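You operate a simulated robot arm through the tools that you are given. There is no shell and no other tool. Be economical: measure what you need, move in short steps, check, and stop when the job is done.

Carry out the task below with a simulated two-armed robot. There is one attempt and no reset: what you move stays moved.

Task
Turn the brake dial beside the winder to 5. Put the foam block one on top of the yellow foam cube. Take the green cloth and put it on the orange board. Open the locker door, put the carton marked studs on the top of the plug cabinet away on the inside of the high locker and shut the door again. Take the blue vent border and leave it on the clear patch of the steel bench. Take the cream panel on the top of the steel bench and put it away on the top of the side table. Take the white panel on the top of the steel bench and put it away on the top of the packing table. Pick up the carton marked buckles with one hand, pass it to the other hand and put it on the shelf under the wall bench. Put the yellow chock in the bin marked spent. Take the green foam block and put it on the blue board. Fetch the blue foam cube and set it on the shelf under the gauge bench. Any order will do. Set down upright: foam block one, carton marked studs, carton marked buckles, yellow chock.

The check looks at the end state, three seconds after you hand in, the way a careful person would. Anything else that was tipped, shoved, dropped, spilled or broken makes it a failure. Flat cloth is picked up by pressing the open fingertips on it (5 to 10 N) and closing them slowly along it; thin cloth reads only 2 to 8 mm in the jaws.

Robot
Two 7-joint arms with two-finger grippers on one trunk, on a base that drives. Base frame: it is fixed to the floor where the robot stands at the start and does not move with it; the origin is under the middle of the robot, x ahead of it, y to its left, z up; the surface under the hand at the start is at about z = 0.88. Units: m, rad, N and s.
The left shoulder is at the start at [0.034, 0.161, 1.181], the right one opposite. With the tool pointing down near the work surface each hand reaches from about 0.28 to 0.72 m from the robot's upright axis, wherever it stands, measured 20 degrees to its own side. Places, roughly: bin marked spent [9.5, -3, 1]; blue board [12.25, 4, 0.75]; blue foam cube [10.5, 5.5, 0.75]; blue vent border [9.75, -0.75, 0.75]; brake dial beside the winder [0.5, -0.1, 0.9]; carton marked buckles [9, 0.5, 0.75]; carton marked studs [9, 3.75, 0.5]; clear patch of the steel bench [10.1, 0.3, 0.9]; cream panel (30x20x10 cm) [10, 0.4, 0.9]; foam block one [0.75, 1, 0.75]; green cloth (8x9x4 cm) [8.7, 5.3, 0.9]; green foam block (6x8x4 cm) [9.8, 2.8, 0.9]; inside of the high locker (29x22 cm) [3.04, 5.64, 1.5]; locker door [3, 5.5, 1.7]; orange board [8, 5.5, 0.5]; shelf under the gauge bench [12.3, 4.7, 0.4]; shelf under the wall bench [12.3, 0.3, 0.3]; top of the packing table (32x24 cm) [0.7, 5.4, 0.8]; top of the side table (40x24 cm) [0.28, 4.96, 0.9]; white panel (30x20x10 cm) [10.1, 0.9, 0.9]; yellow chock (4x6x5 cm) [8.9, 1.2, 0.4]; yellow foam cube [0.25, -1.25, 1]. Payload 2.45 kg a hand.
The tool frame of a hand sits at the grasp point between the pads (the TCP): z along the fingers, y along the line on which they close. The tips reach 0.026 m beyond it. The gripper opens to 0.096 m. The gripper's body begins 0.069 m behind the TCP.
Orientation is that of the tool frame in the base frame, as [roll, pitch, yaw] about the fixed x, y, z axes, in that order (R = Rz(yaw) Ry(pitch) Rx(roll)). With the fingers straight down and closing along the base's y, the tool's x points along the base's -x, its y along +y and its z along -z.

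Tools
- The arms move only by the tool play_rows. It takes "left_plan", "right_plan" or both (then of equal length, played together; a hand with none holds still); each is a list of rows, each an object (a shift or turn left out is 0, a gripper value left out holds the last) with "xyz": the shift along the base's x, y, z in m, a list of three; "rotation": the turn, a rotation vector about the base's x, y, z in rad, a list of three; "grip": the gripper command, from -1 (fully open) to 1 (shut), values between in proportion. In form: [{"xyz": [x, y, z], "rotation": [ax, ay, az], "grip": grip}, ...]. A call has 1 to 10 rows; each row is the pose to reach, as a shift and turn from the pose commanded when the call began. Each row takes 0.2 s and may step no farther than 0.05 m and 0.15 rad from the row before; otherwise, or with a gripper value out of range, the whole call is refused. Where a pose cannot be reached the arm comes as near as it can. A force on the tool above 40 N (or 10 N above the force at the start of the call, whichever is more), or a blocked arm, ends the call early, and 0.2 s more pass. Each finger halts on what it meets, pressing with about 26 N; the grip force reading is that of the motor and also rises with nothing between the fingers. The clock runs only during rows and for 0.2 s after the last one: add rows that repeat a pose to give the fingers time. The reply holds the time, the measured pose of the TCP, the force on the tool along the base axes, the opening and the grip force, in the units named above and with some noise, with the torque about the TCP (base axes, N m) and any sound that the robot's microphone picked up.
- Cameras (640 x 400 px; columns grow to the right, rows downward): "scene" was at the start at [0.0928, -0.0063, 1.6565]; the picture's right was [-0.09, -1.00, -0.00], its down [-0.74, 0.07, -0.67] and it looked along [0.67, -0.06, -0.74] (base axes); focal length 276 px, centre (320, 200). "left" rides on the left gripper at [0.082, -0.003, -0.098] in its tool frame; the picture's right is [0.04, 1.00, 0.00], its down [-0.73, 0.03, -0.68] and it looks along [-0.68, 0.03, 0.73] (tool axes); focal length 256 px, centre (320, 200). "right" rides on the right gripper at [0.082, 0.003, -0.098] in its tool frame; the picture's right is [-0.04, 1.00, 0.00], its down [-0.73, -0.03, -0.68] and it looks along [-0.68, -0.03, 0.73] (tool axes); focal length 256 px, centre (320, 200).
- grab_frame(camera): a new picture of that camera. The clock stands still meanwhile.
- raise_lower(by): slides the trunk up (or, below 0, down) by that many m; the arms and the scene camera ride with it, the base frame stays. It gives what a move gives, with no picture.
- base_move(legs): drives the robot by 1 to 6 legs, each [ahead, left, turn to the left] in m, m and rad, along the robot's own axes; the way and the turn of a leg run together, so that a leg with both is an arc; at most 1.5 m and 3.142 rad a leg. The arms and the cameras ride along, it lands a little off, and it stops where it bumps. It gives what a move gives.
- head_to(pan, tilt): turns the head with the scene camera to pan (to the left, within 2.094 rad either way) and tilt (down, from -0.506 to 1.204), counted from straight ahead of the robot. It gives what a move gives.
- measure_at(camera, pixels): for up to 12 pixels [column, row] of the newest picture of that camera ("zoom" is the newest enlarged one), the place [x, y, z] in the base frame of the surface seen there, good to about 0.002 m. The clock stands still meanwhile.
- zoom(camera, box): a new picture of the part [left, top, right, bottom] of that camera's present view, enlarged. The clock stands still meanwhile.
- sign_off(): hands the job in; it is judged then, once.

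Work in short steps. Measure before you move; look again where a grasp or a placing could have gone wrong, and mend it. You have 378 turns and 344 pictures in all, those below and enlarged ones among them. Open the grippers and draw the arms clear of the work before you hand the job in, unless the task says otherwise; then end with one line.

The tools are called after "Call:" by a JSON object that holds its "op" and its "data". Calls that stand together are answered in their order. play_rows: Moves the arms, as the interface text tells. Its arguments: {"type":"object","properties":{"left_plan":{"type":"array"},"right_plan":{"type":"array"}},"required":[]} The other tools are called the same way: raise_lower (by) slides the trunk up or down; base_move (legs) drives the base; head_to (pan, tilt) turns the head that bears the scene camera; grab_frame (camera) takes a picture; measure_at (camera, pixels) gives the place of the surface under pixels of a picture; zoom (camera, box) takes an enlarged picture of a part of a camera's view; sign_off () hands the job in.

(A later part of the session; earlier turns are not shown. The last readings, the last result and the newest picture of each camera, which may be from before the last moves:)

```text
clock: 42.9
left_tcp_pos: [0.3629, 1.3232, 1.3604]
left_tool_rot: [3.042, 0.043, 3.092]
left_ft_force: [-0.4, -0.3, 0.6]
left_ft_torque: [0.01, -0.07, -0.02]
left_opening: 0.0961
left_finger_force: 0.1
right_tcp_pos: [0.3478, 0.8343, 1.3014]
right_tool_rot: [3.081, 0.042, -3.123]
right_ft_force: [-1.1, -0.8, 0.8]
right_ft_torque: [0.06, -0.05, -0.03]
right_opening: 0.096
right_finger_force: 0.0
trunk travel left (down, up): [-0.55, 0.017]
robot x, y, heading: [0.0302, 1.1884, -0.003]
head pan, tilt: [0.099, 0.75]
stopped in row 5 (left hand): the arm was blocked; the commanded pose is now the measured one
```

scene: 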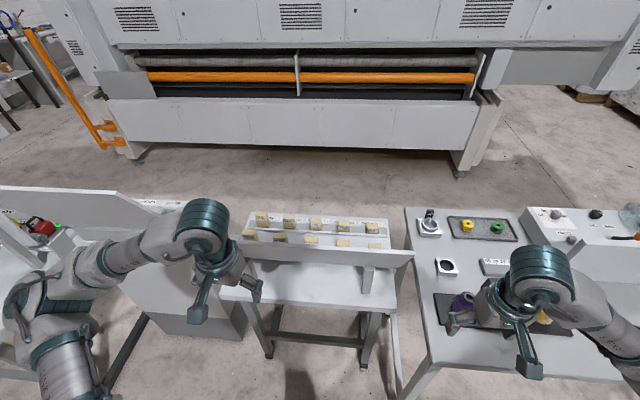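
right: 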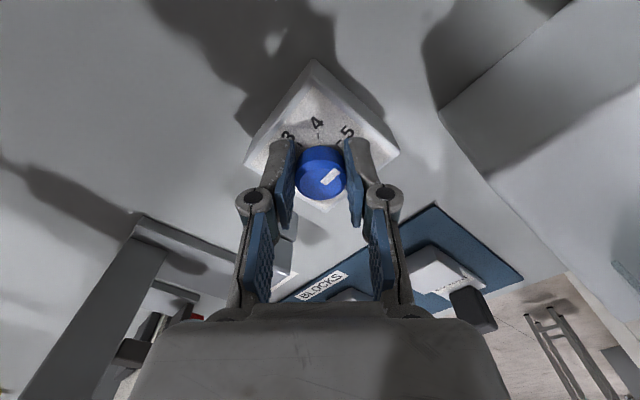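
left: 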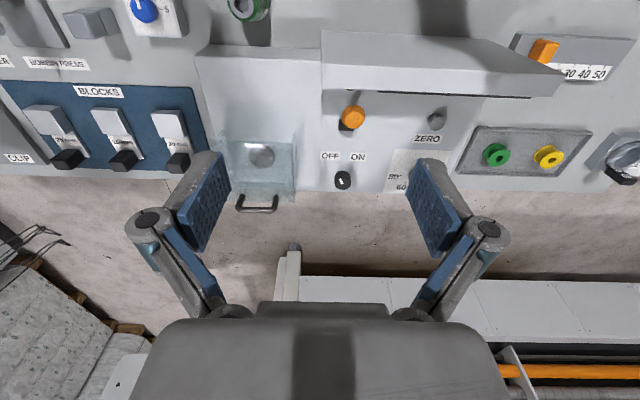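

The sway is larger with the trunk up. I wait two seconds to see whether it dies.

Call:
{"op": "play_rows", "data": {"left_plan": [{}, {}, {}]}}

Call:
{"op": "play_rows", "data": {"left_plan": [{}, {}, {}]}}

Call:
{"op": "play_rows", "data": {"left_plan": [{}, {}, {}, {}]}}

Call:
{"op": "grab_frame", "data": {"camera": "scene"}}

```text
clock: 43.9
left_tcp_pos: [0.3643, 1.3124, 1.3611]
left_tool_rot: [3.042, 0.041, 3.091]
left_ft_force: [-0.6, -0.5, -0.3]
left_ft_torque: [0.0, -0.05, -0.05]
left_opening: 0.0959
left_finger_force: 0.0
right_tcp_pos: [0.3478, 0.8246, 1.2996]
right_tool_rot: [3.078, 0.038, -3.132]
right_ft_force: [-0.4, 0.0, 1.1]
right_ft_torque: [0.05, -0.09, -0.04]
right_opening: 0.0962
right_finger_force: 0.0
trunk travel left (down, up): [-0.55, 0.017]
robot x, y, heading: [0.0319, 1.1789, -0.002]
head pan, tilt: [0.099, 0.75]
stopped in row 3 (left hand): the arm was blocked; the commanded pose is now the measured one
```

```text
clock: 44.9
left_tcp_pos: [0.3619, 1.3054, 1.3627]
left_tool_rot: [3.04, 0.042, 3.085]
left_ft_force: [-1.2, 0.0, 0.2]
left_ft_torque: [-0.01, -0.04, 0.02]
left_opening: 0.0958
left_finger_force: 0.1
right_tcp_pos: [0.346, 0.817, 1.3011]
right_tool_rot: [3.078, 0.04, -3.139]
right_ft_force: [-0.2, -0.8, 0.6]
right_ft_torque: [0.02, -0.1, -0.01]
right_opening: 0.0963
right_finger_force: 0.0
trunk travel left (down, up): [-0.55, 0.017]
robot x, y, heading: [0.0319, 1.1745, -0.001]
head pan, tilt: [0.099, 0.75]
stopped in row 3 (left hand): the arm was blocked; the commanded pose is now the measured one
```

```text
clock: 45.9
left_tcp_pos: [0.3631, 1.3071, 1.3627]
left_tool_rot: [3.041, 0.043, 3.088]
left_ft_force: [0.0, 0.4, 0.1]
left_ft_torque: [0.03, -0.02, -0.02]
left_opening: 0.0958
left_finger_force: 0.0
right_tcp_pos: [0.3442, 0.8181, 1.3002]
right_tool_rot: [3.081, 0.04, -3.137]
right_ft_force: [-1.1, -0.5, 1.0]
right_ft_torque: [0.07, -0.07, -0.06]
right_opening: 0.0963
right_finger_force: 0.1
trunk travel left (down, up): [-0.55, 0.017]
robot x, y, heading: [0.0327, 1.1726, -0.002]
head pan, tilt: [0.099, 0.75]
```

```text
316 pictures are left
```

scene: 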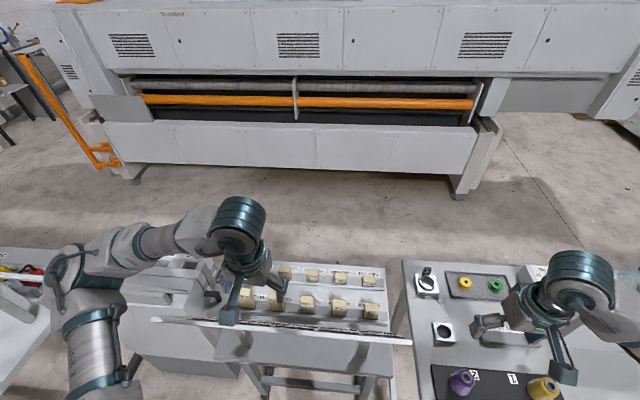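

The stops had let the hand targets drift. I re-square both hands, and move the right hand out above the block area.

Call:
{"op": "play_rows", "data": {"left_plan": [{"xyz": [-0.01, 0.02, 0], "rotation": [-0.02, 0.008, 0.01]}, {"xyz": [-0.02, 0.04, 0], "rotation": [-0.04, 0.016, 0.02]}, {"xyz": [-0.03, 0.06, 0], "rotation": [-0.06, 0.024, 0.03]}, {"xyz": [-0.04, 0.08, 0], "rotation": [-0.08, 0.032, 0.04]}, {"xyz": [-0.05, 0.1, 0], "rotation": [-0.1, 0.043, 0.053]}, {"xyz": [-0.05, 0.1, 0], "rotation": [-0.1, 0.043, 0.053]}, {"xyz": [-0.05, 0.1, 0], "rotation": [-0.1, 0.043, 0.053]}, {"xyz": [-0.05, 0.1, 0], "rotation": [-0.1, 0.043, 0.053]}], "right_plan": [{"xyz": [0.04, 0.02, 0], "rotation": [-0.01, 0.007, 0]}, {"xyz": [0.08, 0.04, 0], "rotation": [-0.02, 0.014, 0]}, {"xyz": [0.12, 0.06, 0], "rotation": [-0.03, 0.02, 0]}, {"xyz": [0.16, 0.085, 0], "rotation": [-0.04, 0.027, 0]}, {"xyz": [0.2, 0.11, 0], "rotation": [-0.05, 0.033, 0]}, {"xyz": [0.24, 0.13, 0], "rotation": [-0.06, 0.04, -0.005]}, {"xyz": [0.28, 0.155, 0], "rotation": [-0.06, 0.04, -0.005]}, {"xyz": [0.28, 0.155, 0], "rotation": [-0.06, 0.04, -0.005]}]}}

Call:
{"op": "grab_frame", "data": {"camera": "right"}}

```text
clock: 47.9
left_tcp_pos: [0.3069, 1.3969, 1.367]
left_tool_rot: [3.136, 0.013, 3.136]
left_ft_force: [0.3, -0.6, 0.5]
left_ft_torque: [-0.01, -0.03, -0.02]
left_opening: 0.096
left_finger_force: 0.0
right_tcp_pos: [0.6205, 0.9639, 1.307]
right_tool_rot: [3.137, 0.004, 3.141]
right_ft_force: [1.4, -1.0, -0.6]
right_ft_torque: [0.05, 0.03, -0.03]
right_opening: 0.0959
right_finger_force: 0.0
trunk travel left (down, up): [-0.55, 0.017]
robot x, y, heading: [0.0292, 1.1664, -0.0]
head pan, tilt: [0.099, 0.75]
stopped in row 8 (left hand): the arm was blocked; the commanded pose is now the measured one
```

```text
315 pictures are left
```

right: 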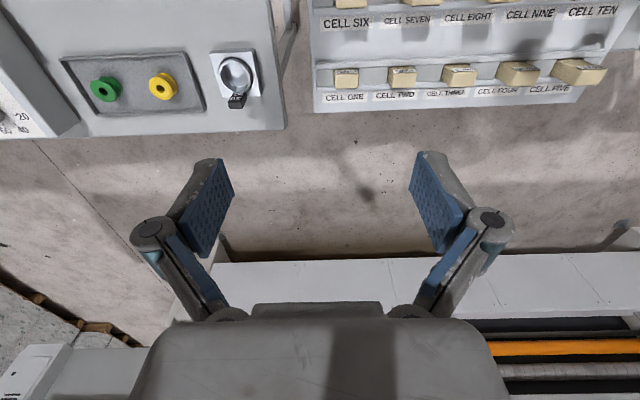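

Right view shows the rack; CELL ONE block at (347,78). I measure it.

Call:
{"op": "measure_at", "data": {"camera": "right", "pixels": [[346, 75], [346, 70], [346, 85], [337, 75], [357, 75], [325, 76], [375, 76], [345, 97], [345, 60]]}}

Call:
{"op": "zoom", "data": {"camera": "right", "box": [300, 40, 440, 120]}}

```text
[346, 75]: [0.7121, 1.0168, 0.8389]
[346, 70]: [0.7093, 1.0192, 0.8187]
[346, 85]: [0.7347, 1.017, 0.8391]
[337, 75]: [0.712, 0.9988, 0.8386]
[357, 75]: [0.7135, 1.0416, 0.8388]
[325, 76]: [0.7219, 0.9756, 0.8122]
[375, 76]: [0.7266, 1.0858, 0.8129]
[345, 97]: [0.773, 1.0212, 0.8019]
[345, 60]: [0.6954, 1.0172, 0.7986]
```

```text
4.57 times, centred on (370, 80) of right
```

zoom: 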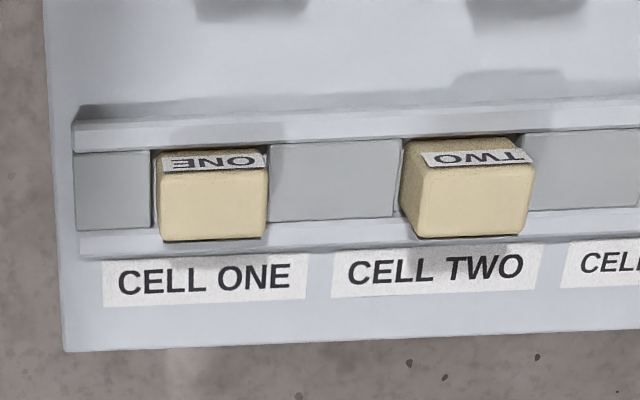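

Block ONE centre (0.731,1.019), rising 26 mm over the rail. I move above it, down to z≈0.92.

Call:
{"op": "play_rows", "data": {"right_plan": [{"xyz": [0.037, 0.018, -0.02]}, {"xyz": [0.074, 0.036, -0.04]}, {"xyz": [0.11, 0.055, -0.07]}, {"xyz": [0.11, 0.055, -0.12]}, {"xyz": [0.11, 0.055, -0.17]}, {"xyz": [0.11, 0.055, -0.22]}, {"xyz": [0.11, 0.055, -0.27]}, {"xyz": [0.11, 0.055, -0.32], "grip": -0.6}, {"xyz": [0.11, 0.055, -0.37]}, {"xyz": [0.11, 0.055, -0.39]}]}}

Call:
{"op": "grab_frame", "data": {"camera": "right"}}

Call:
{"op": "grab_frame", "data": {"camera": "scene"}}

```text
refused: row 3 steps farther than a row can; nothing moved
```

```text
313 pictures are left
```

right: 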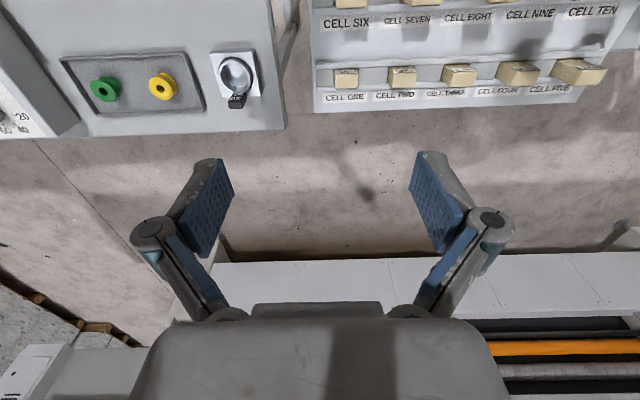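

```text
312 pictures are left
```

scene: 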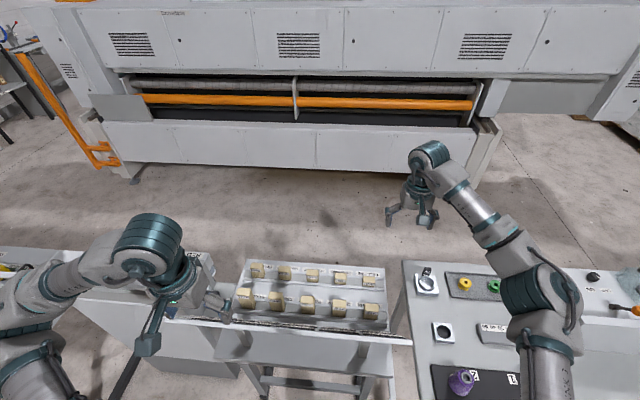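

Third row was a bit too long; I resend with smaller steps.

Call:
{"op": "play_rows", "data": {"right_plan": [{"xyz": [0.037, 0.018, -0.02]}, {"xyz": [0.074, 0.036, -0.04]}, {"xyz": [0.11, 0.055, -0.06]}, {"xyz": [0.11, 0.055, -0.11]}, {"xyz": [0.11, 0.055, -0.16]}, {"xyz": [0.11, 0.055, -0.21]}, {"xyz": [0.11, 0.055, -0.26]}, {"xyz": [0.11, 0.055, -0.31], "grip": -0.6}, {"xyz": [0.11, 0.055, -0.36]}, {"xyz": [0.11, 0.055, -0.38]}]}}

Call:
{"op": "grab_frame", "data": {"camera": "right"}}

Call:
{"op": "grab_frame", "data": {"camera": "scene"}}

```text
clock: 50.1
left_tcp_pos: [0.3066, 1.4254, 1.3625]
left_tool_rot: [-3.127, 0.008, 3.141]
left_ft_force: [0.4, 0.3, 0.0]
left_ft_torque: [0.02, 0.04, 0.0]
left_opening: 0.0959
left_finger_force: 0.1
right_tcp_pos: [0.6781, 1.0446, 0.9757]
right_tool_rot: [-3.13, 0.004, -3.14]
right_ft_force: [0.6, 0.4, 0.5]
right_ft_torque: [-0.04, -0.02, 0.0]
right_opening: 0.0771
right_finger_force: 0.1
right hand out of reach, approached as far as the arm can: row 3, 4, 5, 6, 7, 8, 9, 10
trunk travel left (down, up): [-0.55, 0.017]
robot x, y, heading: [0.0283, 1.173, -0.003]
head pan, tilt: [0.099, 0.75]
```

```text
311 pictures are left
```

right: 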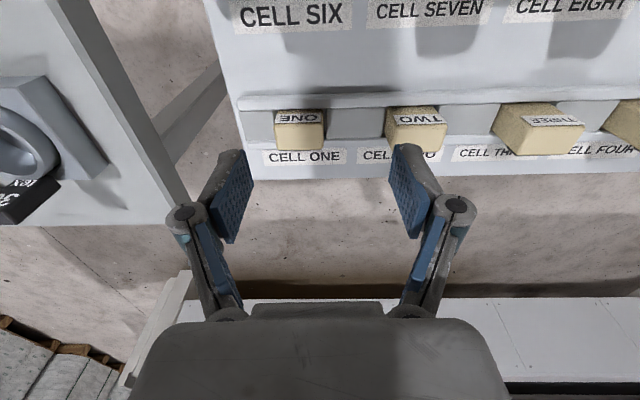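

```text
310 pictures are left
```

scene: 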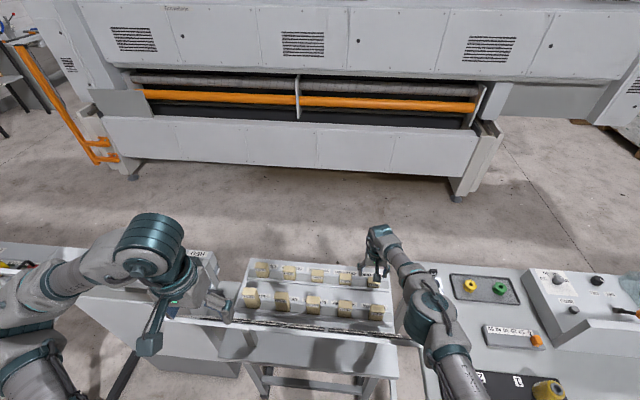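

Out of reach by 5 cm because the shoulder is high. I check elbow height against the rail before lowering the trunk.

Call:
{"op": "measure_at", "data": {"camera": "scene", "pixels": [[430, 290], [428, 310], [410, 280], [445, 340], [380, 240], [395, 335], [350, 333], [460, 378], [418, 340]]}}

```text
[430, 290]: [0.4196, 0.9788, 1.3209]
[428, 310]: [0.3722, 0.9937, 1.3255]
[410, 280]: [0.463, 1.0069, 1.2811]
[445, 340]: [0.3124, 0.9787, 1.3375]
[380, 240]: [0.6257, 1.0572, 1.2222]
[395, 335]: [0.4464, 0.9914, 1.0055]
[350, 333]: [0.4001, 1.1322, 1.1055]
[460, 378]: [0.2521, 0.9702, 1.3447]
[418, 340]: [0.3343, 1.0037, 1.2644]
```

The elbow is above the rail, so lowering is risky. Instead I lift the hand slightly and ease the base 0.07 forward.

Call:
{"op": "play_rows", "data": {"right_plan": [{"xyz": [0, 0, 0.04]}, {"xyz": [0, 0, 0.08]}]}}

Call:
{"op": "base_move", "data": {"legs": [[0.07, 0.0, 0]]}}

Call:
{"op": "play_rows", "data": {"right_plan": [{}, {}, {}, {}, {}]}}

```text
clock: 50.7
left_tcp_pos: [0.307, 1.3963, 1.366]
left_tool_rot: [3.141, 0.012, 3.138]
left_ft_force: [1.1, -0.2, -0.5]
left_ft_torque: [0.0, 0.01, 0.0]
left_opening: 0.0958
left_finger_force: 0.0
right_tcp_pos: [0.6772, 1.0167, 1.0518]
right_tool_rot: [3.139, 0.003, 3.138]
right_ft_force: [-0.2, -0.4, -0.2]
right_ft_torque: [0.11, -0.05, -0.03]
right_opening: 0.0768
right_finger_force: 0.1
trunk travel left (down, up): [-0.55, 0.017]
robot x, y, heading: [0.034, 1.1666, -0.007]
head pan, tilt: [0.099, 0.75]
```

```text
clock: 51.7
left_tcp_pos: [0.3665, 1.3926, 1.369]
left_tool_rot: [3.136, 0.02, 3.132]
left_ft_force: [0.7, 0.2, -0.3]
left_ft_torque: [-0.02, 0.0, -0.03]
left_opening: 0.0959
left_finger_force: 0.0
right_tcp_pos: [0.7373, 1.0135, 1.0569]
right_tool_rot: [3.134, 0.01, 3.137]
right_ft_force: [0.8, -1.5, 0.0]
right_ft_torque: [0.1, -0.01, 0.03]
right_opening: 0.0766
right_finger_force: 0.0
trunk travel left (down, up): [-0.55, 0.017]
robot x, y, heading: [0.1034, 1.1686, -0.001]
head pan, tilt: [0.099, 0.75]
```

```text
clock: 52.9
left_tcp_pos: [0.3761, 1.4049, 1.3659]
left_tool_rot: [-3.136, 0.016, 3.135]
left_ft_force: [-0.1, -0.5, -0.8]
left_ft_torque: [0.06, 0.05, 0.02]
left_opening: 0.096
left_finger_force: 0.1
right_tcp_pos: [0.7447, 1.0239, 1.0558]
right_tool_rot: [-3.138, 0.003, 3.139]
right_ft_force: [0.0, -0.8, -0.2]
right_ft_torque: [0.0, -0.03, -0.01]
right_opening: 0.077
right_finger_force: 0.0
trunk travel left (down, up): [-0.55, 0.017]
robot x, y, heading: [0.1042, 1.1667, -0.007]
head pan, tilt: [0.099, 0.75]
```

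Good. I shift to the block's centre and descend to about z=0.90.

Call:
{"op": "play_rows", "data": {"right_plan": [{"xyz": [-0.013, -0.003, -0.04]}, {"xyz": [-0.013, -0.003, -0.08]}, {"xyz": [-0.013, -0.003, -0.12]}, {"xyz": [-0.013, -0.003, -0.155]}, {"xyz": [-0.013, -0.003, -0.155]}, {"xyz": [-0.013, -0.003, -0.155]}, {"xyz": [-0.013, -0.003, -0.155]}]}}

Call:
{"op": "grab_frame", "data": {"camera": "right"}}

Call:
{"op": "grab_frame", "data": {"camera": "scene"}}

```text
clock: 54.5
left_tcp_pos: [0.3757, 1.3969, 1.3663]
left_tool_rot: [-3.141, 0.014, 3.132]
left_ft_force: [0.4, -0.6, 0.0]
left_ft_torque: [-0.03, 0.02, 0.0]
left_opening: 0.0957
left_finger_force: 0.0
right_tcp_pos: [0.7224, 1.014, 0.9]
right_tool_rot: [3.141, 0.002, 3.135]
right_ft_force: [-0.3, -0.5, 0.6]
right_ft_torque: [0.05, -0.01, 0.03]
right_opening: 0.0768
right_finger_force: 0.1
right hand out of reach, approached as far as the arm can: row 4, 5, 6, 7
trunk travel left (down, up): [-0.55, 0.017]
robot x, y, heading: [0.1032, 1.1644, -0.008]
head pan, tilt: [0.099, 0.75]
```

```text
309 pictures are left
```

right: 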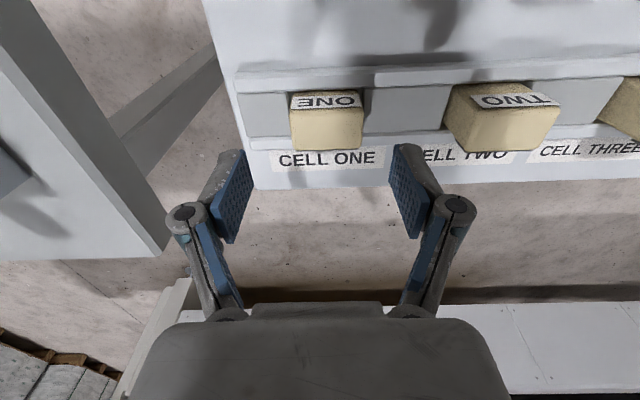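

```text
308 pictures are left
```

scene: 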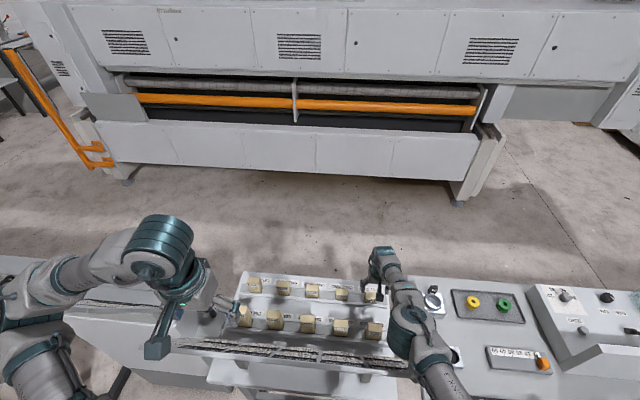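

Still the reach limit when lowering. I check elbow clearance again to decide on lowering the trunk a little.

Call:
{"op": "measure_at", "data": {"camera": "scene", "pixels": [[405, 310], [395, 330], [412, 345], [430, 365], [408, 350], [345, 350], [400, 285]]}}

Call:
{"op": "zoom", "data": {"camera": "scene", "box": [320, 230, 480, 400]}}

```text
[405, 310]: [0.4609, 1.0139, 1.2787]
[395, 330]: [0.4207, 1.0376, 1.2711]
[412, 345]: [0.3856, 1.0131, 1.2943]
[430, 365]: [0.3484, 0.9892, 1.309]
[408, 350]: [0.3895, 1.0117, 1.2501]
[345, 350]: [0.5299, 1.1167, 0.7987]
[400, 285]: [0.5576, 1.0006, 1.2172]
```

```text
2.35 times, centred on (400, 315) of scene
```

zoom: 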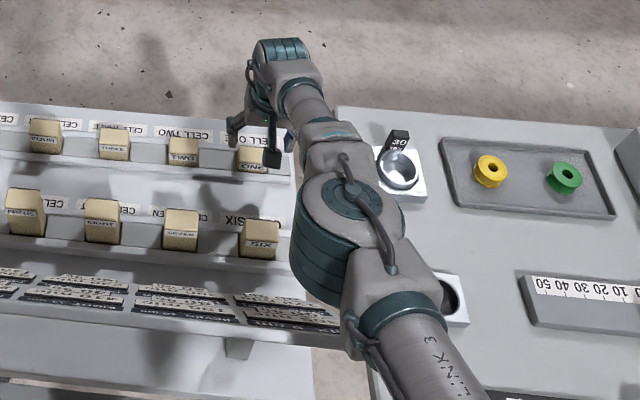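

Only ~2.5 cm elbow margin. I tilt the tool forward 0.3 rad instead (gains reach, fingers still close along y), then look.

Call:
{"op": "play_rows", "data": {"right_plan": [{"xyz": [0.003, 0.0, 0.01], "rotation": [0, -0.1, 0]}, {"xyz": [0.005, 0.002, 0.01], "rotation": [0, -0.2, 0]}, {"xyz": [0.007, 0.004, 0.01], "rotation": [0, -0.3, 0]}, {"xyz": [0.007, 0.004, 0.0], "rotation": [0, -0.3, 0]}, {"xyz": [0.007, 0.004, -0.01], "rotation": [0, -0.3, 0]}, {"xyz": [0.007, 0.004, -0.01], "rotation": [0, -0.3, 0]}]}}

Call:
{"op": "grab_frame", "data": {"camera": "right"}}

```text
clock: 55.9
left_tcp_pos: [0.3747, 1.4119, 1.3636]
left_tool_rot: [-3.13, 0.016, 3.136]
left_ft_force: [0.2, 0.2, -0.1]
left_ft_torque: [0.0, -0.04, 0.01]
left_opening: 0.0961
left_finger_force: 0.0
right_tcp_pos: [0.7265, 1.0282, 0.8952]
right_tool_rot: [-3.135, 0.303, 3.14]
right_ft_force: [-0.8, -0.3, -0.1]
right_ft_torque: [0.01, 0.02, -0.03]
right_opening: 0.0767
right_finger_force: 0.0
trunk travel left (down, up): [-0.55, 0.017]
robot x, y, heading: [0.1003, 1.1646, 0.002]
head pan, tilt: [0.099, 0.75]
```

```text
306 pictures are left
```

right: 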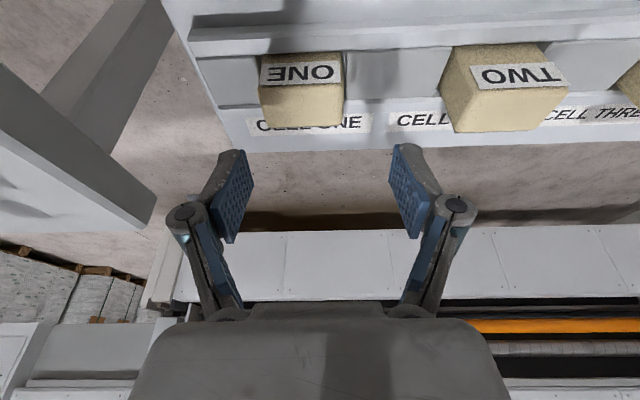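

I descend 0.051 and close on the block.

Call:
{"op": "play_rows", "data": {"right_plan": [{"xyz": [0.003, -0.002, -0.025]}, {"xyz": [0.003, -0.002, -0.045]}, {"xyz": [0.003, -0.002, -0.051]}, {"xyz": [0.003, -0.002, -0.051], "grip": -0.3}, {"xyz": [0.003, -0.002, -0.051], "grip": 0.1}, {"xyz": [0.003, -0.002, -0.051], "grip": 0.3}, {"xyz": [0.003, -0.002, -0.051], "grip": 0.3}]}}

Call:
{"op": "grab_frame", "data": {"camera": "right"}}

```text
clock: 57.5
left_tcp_pos: [0.3742, 1.4044, 1.3648]
left_tool_rot: [-3.137, 0.014, 3.134]
left_ft_force: [0.9, 0.2, -0.3]
left_ft_torque: [0.03, 0.03, -0.04]
left_opening: 0.0961
left_finger_force: 0.1
right_tcp_pos: [0.7313, 1.023, 0.8421]
right_tool_rot: [-3.14, 0.306, 3.138]
right_ft_force: [2.4, -10.4, 3.0]
right_ft_torque: [-0.43, -0.1, -0.01]
right_opening: 0.0483
right_finger_force: 26.3
trunk travel left (down, up): [-0.55, 0.017]
robot x, y, heading: [0.1038, 1.1636, -0.002]
head pan, tilt: [0.099, 0.75]
```

```text
305 pictures are left
```

right: 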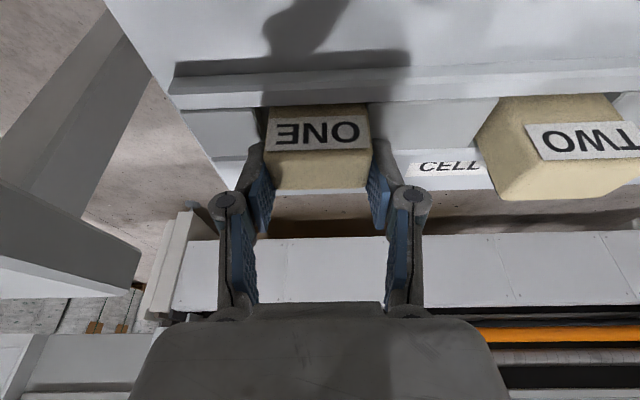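

Gripped (0.048, 26 N). Lift straight up slowly.

Call:
{"op": "play_rows", "data": {"right_plan": [{"xyz": [0, 0, 0.01], "grip": 0.4}, {"xyz": [0, 0, 0.02]}, {"xyz": [0, 0, 0.035]}, {"xyz": [0, 0, 0.05]}, {"xyz": [0, 0, 0.07]}, {"xyz": [0, 0, 0.1]}, {"xyz": [0, 0, 0.13]}]}}

Call:
{"op": "grab_frame", "data": {"camera": "right"}}

Call:
{"op": "grab_frame", "data": {"camera": "scene"}}

```text
clock: 59.1
left_tcp_pos: [0.3754, 1.4101, 1.3639]
left_tool_rot: [-3.133, 0.015, 3.135]
left_ft_force: [0.0, -0.4, -0.5]
left_ft_torque: [0.01, -0.01, 0.02]
left_opening: 0.0958
left_finger_force: 0.0
right_tcp_pos: [0.73, 1.025, 0.9737]
right_tool_rot: [-3.134, 0.303, 3.14]
right_ft_force: [0.2, -0.6, 0.5]
right_ft_torque: [0.04, 0.02, -0.02]
right_opening: 0.0482
right_finger_force: 25.7
trunk travel left (down, up): [-0.55, 0.017]
robot x, y, heading: [0.1005, 1.164, -0.001]
head pan, tilt: [0.099, 0.75]
```

```text
304 pictures are left
```

right: 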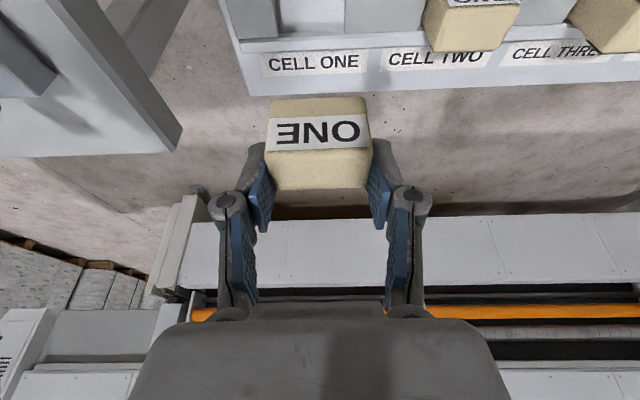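

```text
303 pictures are left
```

scene: 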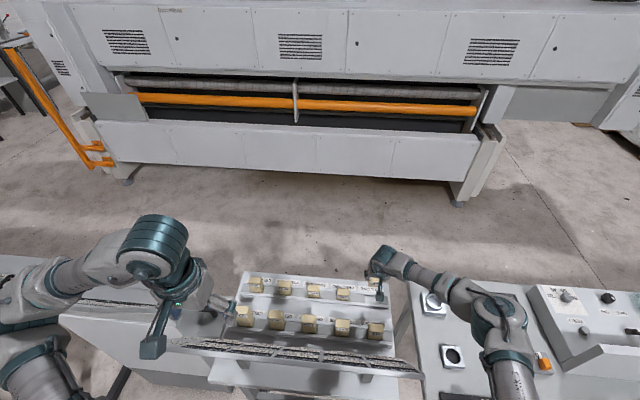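

Got it. I lift to z≈1.27 and draw the hand back to x≈0.47.

Call:
{"op": "play_rows", "data": {"right_plan": [{"xyz": [0, 0, 0.05]}, {"xyz": [0, 0, 0.1]}, {"xyz": [0, 0, 0.15]}, {"xyz": [0, 0, 0.2]}, {"xyz": [0, 0, 0.25]}, {"xyz": [-0.03, -0.01, 0.285]}, {"xyz": [-0.075, -0.02, 0.3]}, {"xyz": [-0.12, -0.03, 0.3]}, {"xyz": [-0.165, -0.05, 0.3]}, {"xyz": [-0.21, -0.07, 0.3]}]}}

Call:
{"op": "play_rows", "data": {"right_plan": [{"xyz": [-0.04, -0.02, 0], "rotation": [0, 0.1, 0]}, {"xyz": [-0.08, -0.04, 0], "rotation": [0, 0.2, 0]}, {"xyz": [-0.1, -0.06, 0], "rotation": [0, 0.3, 0]}, {"xyz": [-0.1, -0.06, 0], "rotation": [0, 0.3, 0]}]}}

Call:
{"op": "base_move", "data": {"legs": [[-0.15, 0, 0], [-0.1, 0, 0]]}}

Call:
{"op": "raise_lower", "data": {"by": -0.1}}

Call:
{"op": "grab_frame", "data": {"camera": "scene"}}

```text
clock: 61.3
left_tcp_pos: [0.3734, 1.4093, 1.3669]
left_tool_rot: [-3.133, 0.018, 3.135]
left_ft_force: [-0.3, -0.3, 0.4]
left_ft_torque: [0.0, -0.01, 0.0]
left_opening: 0.0957
left_finger_force: 0.1
right_tcp_pos: [0.518, 0.9533, 1.2733]
right_tool_rot: [-3.137, 0.305, 3.137]
right_ft_force: [-0.9, 0.5, 0.7]
right_ft_torque: [-0.01, -0.01, -0.05]
right_opening: 0.0482
right_finger_force: 26.0
trunk travel left (down, up): [-0.55, 0.017]
robot x, y, heading: [0.1005, 1.1656, -0.0]
head pan, tilt: [0.099, 0.75]
```

```text
clock: 62.3
left_tcp_pos: [0.3776, 1.4083, 1.3649]
left_tool_rot: [-3.135, 0.011, 3.135]
left_ft_force: [0.2, -0.4, -0.6]
left_ft_torque: [-0.01, -0.01, 0.0]
left_opening: 0.0959
left_finger_force: 0.1
right_tcp_pos: [0.4227, 0.8915, 1.2724]
right_tool_rot: [-3.138, 0.002, 3.139]
right_ft_force: [0.6, 0.2, -0.4]
right_ft_torque: [0.03, 0.03, 0.01]
right_opening: 0.0481
right_finger_force: 26.0
trunk travel left (down, up): [-0.55, 0.017]
robot x, y, heading: [0.1004, 1.1665, -0.001]
head pan, tilt: [0.099, 0.75]
```

```text
clock: 64.5
left_tcp_pos: [0.1329, 1.4093, 1.362]
left_tool_rot: [-3.134, 0.007, 3.134]
left_ft_force: [0.3, -0.3, 0.7]
left_ft_torque: [0.01, 0.02, 0.0]
left_opening: 0.0959
left_finger_force: 0.0
right_tcp_pos: [0.1796, 0.8942, 1.2711]
right_tool_rot: [-3.134, -0.002, 3.138]
right_ft_force: [-0.5, 0.0, 0.1]
right_ft_torque: [-0.01, 0.02, 0.01]
right_opening: 0.0481
right_finger_force: 26.4
trunk travel left (down, up): [-0.55, 0.017]
robot x, y, heading: [-0.1487, 1.1674, -0.009]
head pan, tilt: [0.099, 0.75]
```

```text
clock: 65.8
left_tcp_pos: [0.1211, 1.4111, 1.2652]
left_tool_rot: [-3.133, 0.015, 3.133]
left_ft_force: [-0.7, -0.8, 1.0]
left_ft_torque: [0.0, 0.04, 0.01]
left_opening: 0.096
left_finger_force: 0.0
right_tcp_pos: [0.1671, 0.8963, 1.1733]
right_tool_rot: [-3.135, 0.007, 3.138]
right_ft_force: [-0.2, 0.6, 0.4]
right_ft_torque: [0.01, 0.0, 0.04]
right_opening: 0.0483
right_finger_force: 26.1
trunk travel left (down, up): [-0.45, 0.117]
robot x, y, heading: [-0.1488, 1.1642, -0.007]
head pan, tilt: [0.099, 0.75]
```

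```text
302 pictures are left
```

scene: 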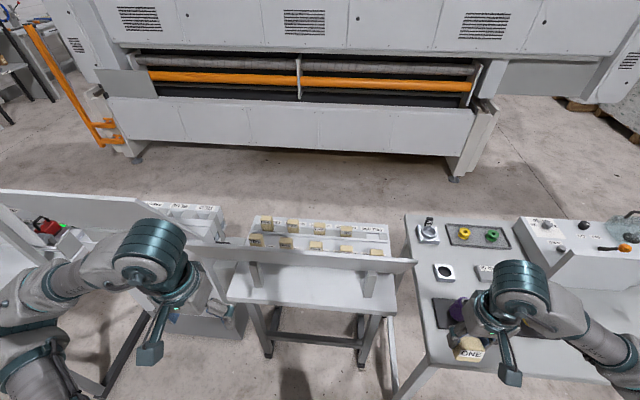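

The block is held. I drive right in two legs toward the yellow cube.

Call:
{"op": "base_move", "data": {"legs": [[0, -1.1, 0.007], [0, -1.1, 0]]}}

Call:
{"op": "head_to", "data": {"pan": -0.35, "tilt": 0.85}}

Call:
{"op": "grab_frame", "data": {"camera": "scene"}}

```text
clock: 76.7
left_tcp_pos: [0.1208, -0.7853, 1.2651]
left_tool_rot: [-3.133, 0.015, -3.138]
left_ft_force: [0.3, 1.5, 0.0]
left_ft_torque: [-0.03, -0.03, 0.03]
left_opening: 0.0961
left_finger_force: 0.0
right_tcp_pos: [0.1736, -1.3012, 1.1732]
right_tool_rot: [-3.135, 0.009, -3.134]
right_ft_force: [-0.3, 1.3, 0.6]
right_ft_torque: [-0.01, 0.0, -0.01]
right_opening: 0.0483
right_finger_force: 26.1
trunk travel left (down, up): [-0.45, 0.117]
robot x, y, heading: [-0.146, -1.0311, 0.007]
head pan, tilt: [0.099, 0.75]
```

```text
clock: 77.5
left_tcp_pos: [0.1202, -0.7862, 1.2659]
left_tool_rot: [-3.134, 0.019, -3.138]
left_ft_force: [0.4, -0.3, 0.7]
left_ft_torque: [0.01, 0.0, -0.02]
left_opening: 0.0961
left_finger_force: 0.0
right_tcp_pos: [0.172, -1.3011, 1.1735]
right_tool_rot: [-3.134, 0.009, -3.137]
right_ft_force: [0.0, -0.4, 0.1]
right_ft_torque: [0.01, 0.01, 0.0]
right_opening: 0.0484
right_finger_force: 26.4
trunk travel left (down, up): [-0.45, 0.117]
robot x, y, heading: [-0.1491, -1.0293, 0.004]
head pan, tilt: [-0.351, 0.85]
```

```text
301 pictures are left
```

scene: 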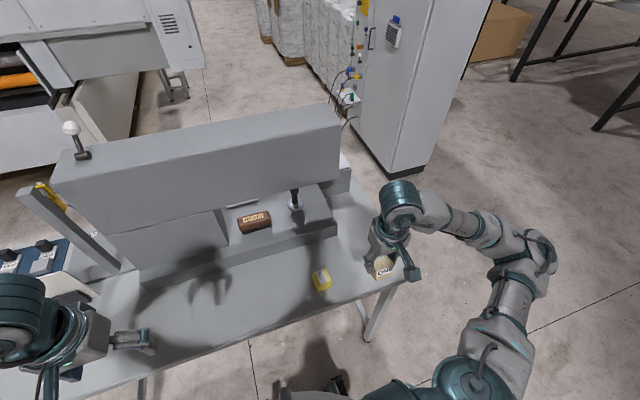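

Yellow cube at (321,280), held block at (383,267). I zoom and measure both.

Call:
{"op": "zoom", "data": {"camera": "scene", "box": [300, 235, 420, 310]}}

Call:
{"op": "grab_frame", "data": {"camera": "right"}}

```text
5.33 times, centred on (360, 272) of scene
```

zoom: 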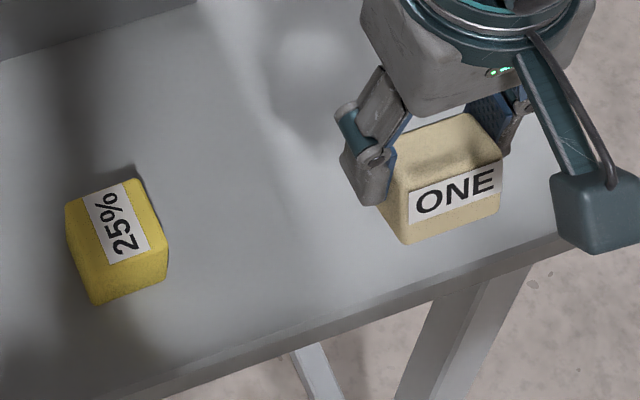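

```text
299 pictures are left
```

right: 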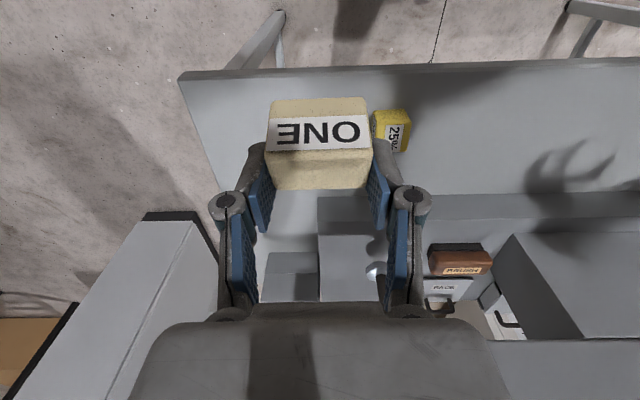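

Call:
{"op": "measure_at", "data": {"camera": "zoom", "pixels": [[72, 208], [132, 184], [158, 244], [88, 258], [115, 222], [95, 296], [440, 150], [408, 240], [450, 232], [495, 210], [420, 195], [460, 122]]}}

Call:
{"op": "measure_at", "data": {"camera": "right", "pixels": [[276, 102], [320, 104], [364, 103], [320, 130], [320, 165], [320, 183]]}}

```text
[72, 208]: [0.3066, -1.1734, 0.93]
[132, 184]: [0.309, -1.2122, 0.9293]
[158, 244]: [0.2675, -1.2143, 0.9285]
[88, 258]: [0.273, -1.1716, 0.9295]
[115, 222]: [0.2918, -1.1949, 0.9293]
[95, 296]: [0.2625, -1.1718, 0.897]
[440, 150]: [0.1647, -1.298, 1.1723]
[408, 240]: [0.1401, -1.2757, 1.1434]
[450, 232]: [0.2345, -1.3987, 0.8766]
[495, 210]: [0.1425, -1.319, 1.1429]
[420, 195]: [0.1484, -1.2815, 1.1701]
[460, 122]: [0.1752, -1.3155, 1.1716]
```

```text
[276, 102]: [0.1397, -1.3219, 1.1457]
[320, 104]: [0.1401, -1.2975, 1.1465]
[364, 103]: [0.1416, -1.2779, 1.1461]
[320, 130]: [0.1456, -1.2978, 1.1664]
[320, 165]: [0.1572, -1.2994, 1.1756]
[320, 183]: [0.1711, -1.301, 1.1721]
```

The block tilted with my tool untilt (front face leans 0.3 rad). I restore the -0.3 tilt and move over the cube at safe height.

Call:
{"op": "play_rows", "data": {"right_plan": [{"xyz": [0.02, 0.02, 0], "rotation": [0, -0.075, 0]}, {"xyz": [0.045, 0.04, 0], "rotation": [0, -0.15, 0]}, {"xyz": [0.07, 0.06, 0], "rotation": [0, -0.225, 0]}, {"xyz": [0.09, 0.08, 0], "rotation": [0, -0.3, 0]}, {"xyz": [0.11, 0.1, 0], "rotation": [0, -0.308, 0]}, {"xyz": [0.118, 0.108, -0.04], "rotation": [0, -0.308, 0]}, {"xyz": [0.118, 0.108, -0.08], "rotation": [0, -0.308, 0]}, {"xyz": [0.118, 0.108, -0.08], "rotation": [0, -0.308, 0]}]}}

Call:
{"op": "zoom", "data": {"camera": "scene", "box": [270, 210, 390, 310]}}

Call:
{"op": "grab_frame", "data": {"camera": "right"}}

```text
clock: 79.3
left_tcp_pos: [0.1197, -0.7846, 1.2655]
left_tool_rot: [-3.134, 0.017, -3.139]
left_ft_force: [0.4, 0.0, 0.7]
left_ft_torque: [-0.02, 0.04, -0.03]
left_opening: 0.0958
left_finger_force: 0.1
right_tcp_pos: [0.2897, -1.1904, 1.0935]
right_tool_rot: [-3.133, 0.319, -3.134]
right_ft_force: [-0.5, 0.3, 0.4]
right_ft_torque: [-0.02, 0.01, -0.02]
right_opening: 0.0483
right_finger_force: 26.2
trunk travel left (down, up): [-0.45, 0.117]
robot x, y, heading: [-0.1454, -1.0345, 0.007]
head pan, tilt: [-0.351, 0.85]
```

```text
4.00 times, centred on (330, 260) of scene
```

zoom: 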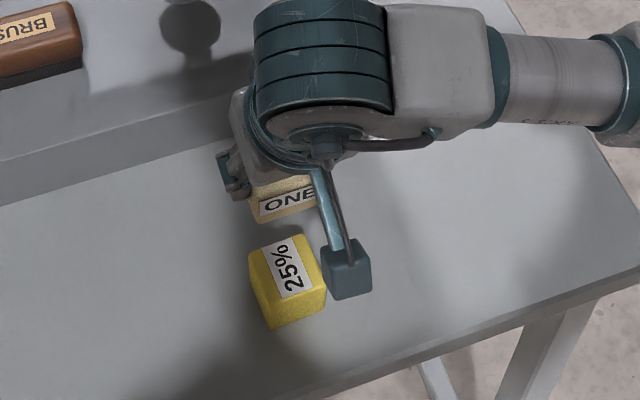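

```text
297 pictures are left
```

right: 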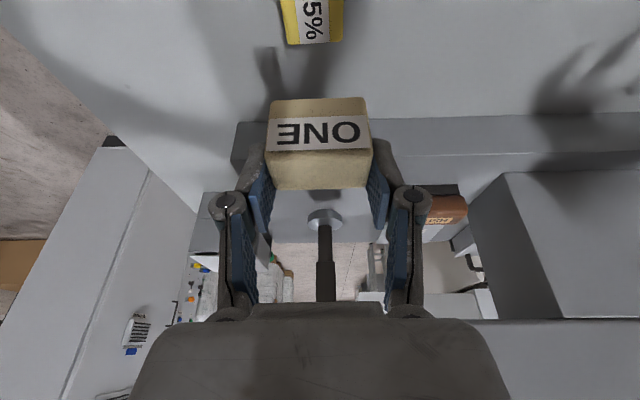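

Call:
{"op": "measure_at", "data": {"camera": "right", "pixels": [[276, 103], [320, 101], [364, 103], [320, 120], [320, 148], [320, 156], [320, 170], [320, 184], [275, 170], [365, 170], [310, 40], [298, 20]]}}

Call:
{"op": "measure_at", "data": {"camera": "zoom", "pixels": [[262, 221], [290, 213], [280, 190], [286, 260]]}}

```text
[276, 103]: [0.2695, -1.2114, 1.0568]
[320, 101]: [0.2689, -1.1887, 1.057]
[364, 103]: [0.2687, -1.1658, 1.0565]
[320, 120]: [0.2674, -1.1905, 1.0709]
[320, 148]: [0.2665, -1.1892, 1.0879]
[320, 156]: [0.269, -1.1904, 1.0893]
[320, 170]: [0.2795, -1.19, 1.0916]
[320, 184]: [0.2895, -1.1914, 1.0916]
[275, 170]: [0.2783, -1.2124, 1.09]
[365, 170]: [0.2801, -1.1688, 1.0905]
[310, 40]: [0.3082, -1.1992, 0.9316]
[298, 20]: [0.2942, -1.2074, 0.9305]
```

```text
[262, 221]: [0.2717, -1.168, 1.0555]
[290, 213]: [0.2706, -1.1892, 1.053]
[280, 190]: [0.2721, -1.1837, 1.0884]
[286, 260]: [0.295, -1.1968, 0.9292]
```

Block centre (0.289,-1.190), bottom ≈1.052; cube top 0.929. I shift y by -0.003 and descend 0.115, then check.

Call:
{"op": "play_rows", "data": {"right_plan": [{"xyz": [0, -0.003, -0.04]}, {"xyz": [0, -0.003, -0.08]}, {"xyz": [0, -0.003, -0.105]}, {"xyz": [0, -0.003, -0.115]}, {"xyz": [0, -0.003, -0.115]}]}}

Call:
{"op": "zoom", "data": {"camera": "scene", "box": [280, 230, 380, 310]}}

Call:
{"op": "zoom", "data": {"camera": "right", "box": [220, 40, 420, 210]}}

```text
clock: 80.5
left_tcp_pos: [0.1198, -0.7852, 1.2663]
left_tool_rot: [-3.133, 0.018, -3.138]
left_ft_force: [0.2, 1.3, -0.7]
left_ft_torque: [-0.04, 0.0, 0.0]
left_opening: 0.0958
left_finger_force: 0.0
right_tcp_pos: [0.2895, -1.1935, 0.9803]
right_tool_rot: [-3.132, 0.316, -3.135]
right_ft_force: [0.8, -0.4, -0.9]
right_ft_torque: [0.04, -0.01, 0.03]
right_opening: 0.0484
right_finger_force: 26.3
trunk travel left (down, up): [-0.45, 0.117]
robot x, y, heading: [-0.1444, -1.0296, 0.008]
head pan, tilt: [-0.351, 0.85]
```

```text
5.00 times, centred on (330, 270) of scene
```

zoom: 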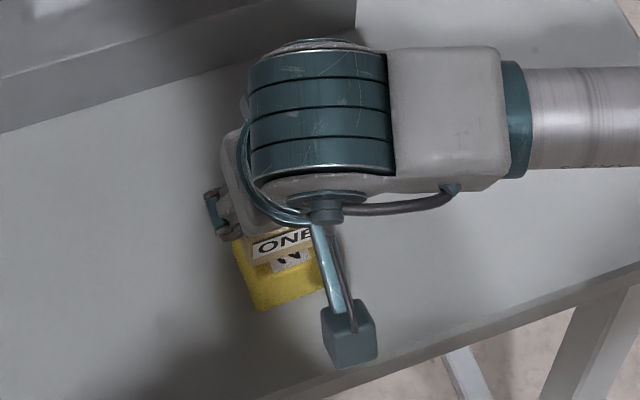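

```text
2.35 times, centred on (320, 125) of right
```

zoom: 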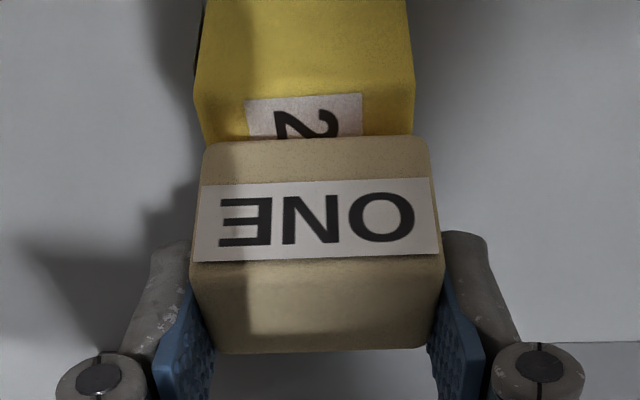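

Call:
{"op": "measure_at", "data": {"camera": "zoom", "pixels": [[310, 145], [310, 130], [310, 110], [310, 95], [310, 80], [310, 30], [200, 110], [410, 110], [215, 200], [425, 200]]}}

```text
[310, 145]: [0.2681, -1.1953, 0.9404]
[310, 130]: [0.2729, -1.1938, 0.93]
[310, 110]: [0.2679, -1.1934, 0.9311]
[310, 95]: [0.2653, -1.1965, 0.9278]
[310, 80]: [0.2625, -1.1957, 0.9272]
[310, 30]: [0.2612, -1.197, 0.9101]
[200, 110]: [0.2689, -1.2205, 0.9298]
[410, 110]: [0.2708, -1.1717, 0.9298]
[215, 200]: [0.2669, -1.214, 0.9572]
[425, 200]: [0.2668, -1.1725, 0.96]
```

Gap 10 mm; well centred to 3 mm. Descend 0.0105, and release.

Call:
{"op": "play_rows", "data": {"right_plan": [{"xyz": [-0.002, -0.002, -0.006]}, {"xyz": [-0.003, -0.002, -0.0105]}, {"xyz": [-0.003, -0.002, -0.0105]}]}}

Call:
{"op": "play_rows", "data": {"right_plan": [{"grip": 0.2}, {"grip": 0.0}, {"grip": -0.3}, {"grip": -0.6}, {"grip": -0.6}]}}

Call:
{"op": "zoom", "data": {"camera": "right", "box": [200, 20, 440, 210]}}

```text
clock: 81.3
left_tcp_pos: [0.1184, -0.7842, 1.267]
left_tool_rot: [-3.133, 0.02, -3.138]
left_ft_force: [-0.2, 0.1, -0.3]
left_ft_torque: [0.0, -0.04, -0.01]
left_opening: 0.0958
left_finger_force: 0.0
right_tcp_pos: [0.2868, -1.196, 0.9716]
right_tool_rot: [-3.131, 0.322, -3.135]
right_ft_force: [1.2, -1.7, 26.0]
right_ft_torque: [0.12, 0.09, 0.04]
right_opening: 0.0483
right_finger_force: 25.9
trunk travel left (down, up): [-0.45, 0.117]
robot x, y, heading: [-0.1475, -1.0296, 0.006]
head pan, tilt: [-0.351, 0.85]
```

```text
clock: 82.5
left_tcp_pos: [0.1186, -0.7853, 1.2657]
left_tool_rot: [-3.133, 0.019, -3.137]
left_ft_force: [1.4, 0.3, 0.2]
left_ft_torque: [0.01, -0.02, -0.02]
left_opening: 0.0957
left_finger_force: 0.0
right_tcp_pos: [0.2859, -1.1961, 0.9676]
right_tool_rot: [-3.132, 0.316, -3.135]
right_ft_force: [0.3, -0.4, 0.0]
right_ft_torque: [0.01, -0.02, 0.0]
right_opening: 0.0769
right_finger_force: 0.1
trunk travel left (down, up): [-0.45, 0.117]
robot x, y, heading: [-0.1449, -1.0305, 0.01]
head pan, tilt: [-0.351, 0.85]
```

```text
2.11 times, centred on (320, 115) of right
```

zoom: 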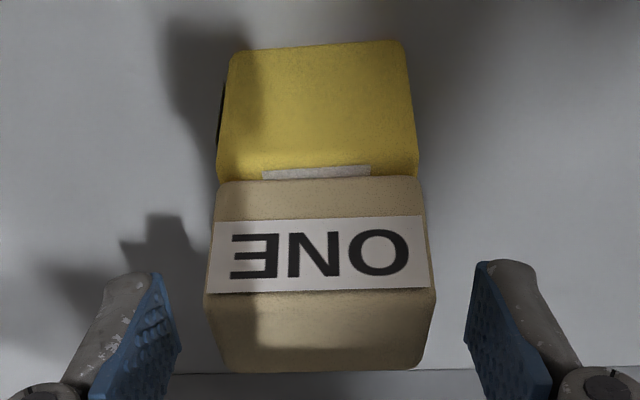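

Released and resting. I lift the hand along the tool axis (slightly back and up) and check the stack.

Call:
{"op": "play_rows", "data": {"right_plan": [{"xyz": [0, 0, 0.04]}, {"xyz": [0, 0, 0.08]}, {"xyz": [-0.02, 0, 0.12], "rotation": [0, 0.1, 0]}, {"xyz": [-0.05, 0, 0.15], "rotation": [0, 0.2, 0]}, {"xyz": [-0.08, -0.02, 0.19], "rotation": [0, 0.31, 0]}, {"xyz": [-0.1, -0.05, 0.22], "rotation": [0, 0.31, 0]}, {"xyz": [-0.1, -0.08, 0.25], "rotation": [0, 0.31, 0]}]}}

Call:
{"op": "zoom", "data": {"camera": "scene", "box": [260, 220, 400, 320]}}

```text
refused: row 5 steps farther than a row can; nothing moved
```

```text
4.00 times, centred on (330, 270) of scene
```

zoom: 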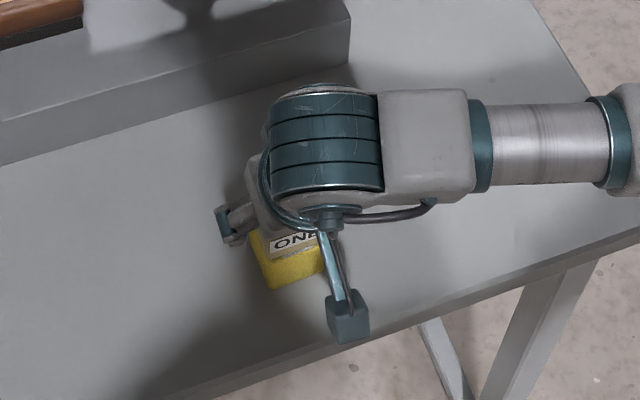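

Call:
{"op": "play_rows", "data": {"right_plan": [{"xyz": [0, 0, 0.04]}, {"xyz": [0, 0, 0.08]}, {"xyz": [-0.02, 0, 0.12], "rotation": [0, 0.1, 0]}, {"xyz": [-0.045, 0, 0.15], "rotation": [0, 0.2, 0]}, {"xyz": [-0.07, -0.02, 0.18], "rotation": [0, 0.31, 0]}, {"xyz": [-0.09, -0.05, 0.21], "rotation": [0, 0.31, 0]}, {"xyz": [-0.1, -0.08, 0.24], "rotation": [0, 0.31, 0], "grip": -1}]}}

Call:
{"op": "zoom", "data": {"camera": "scene", "box": [260, 220, 400, 320]}}

```text
clock: 84.2
left_tcp_pos: [0.1183, -0.7866, 1.2661]
left_tool_rot: [-3.134, 0.019, -3.137]
left_ft_force: [0.2, -0.6, -0.7]
left_ft_torque: [0.0, 0.0, 0.01]
left_opening: 0.0962
left_finger_force: 0.0
right_tcp_pos: [0.1846, -1.2797, 1.2079]
right_tool_rot: [-3.136, 0.006, -3.132]
right_ft_force: [0.2, -0.2, 0.8]
right_ft_torque: [0.02, -0.01, -0.04]
right_opening: 0.0961
right_finger_force: 0.1
trunk travel left (down, up): [-0.45, 0.117]
robot x, y, heading: [-0.1453, -1.0319, 0.01]
head pan, tilt: [-0.351, 0.85]
```

```text
4.00 times, centred on (330, 270) of scene
```

zoom: 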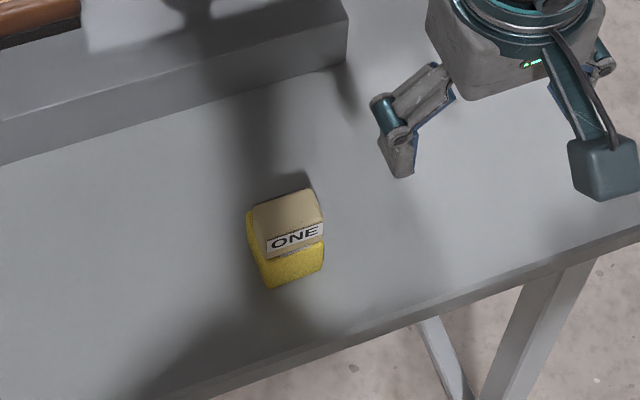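

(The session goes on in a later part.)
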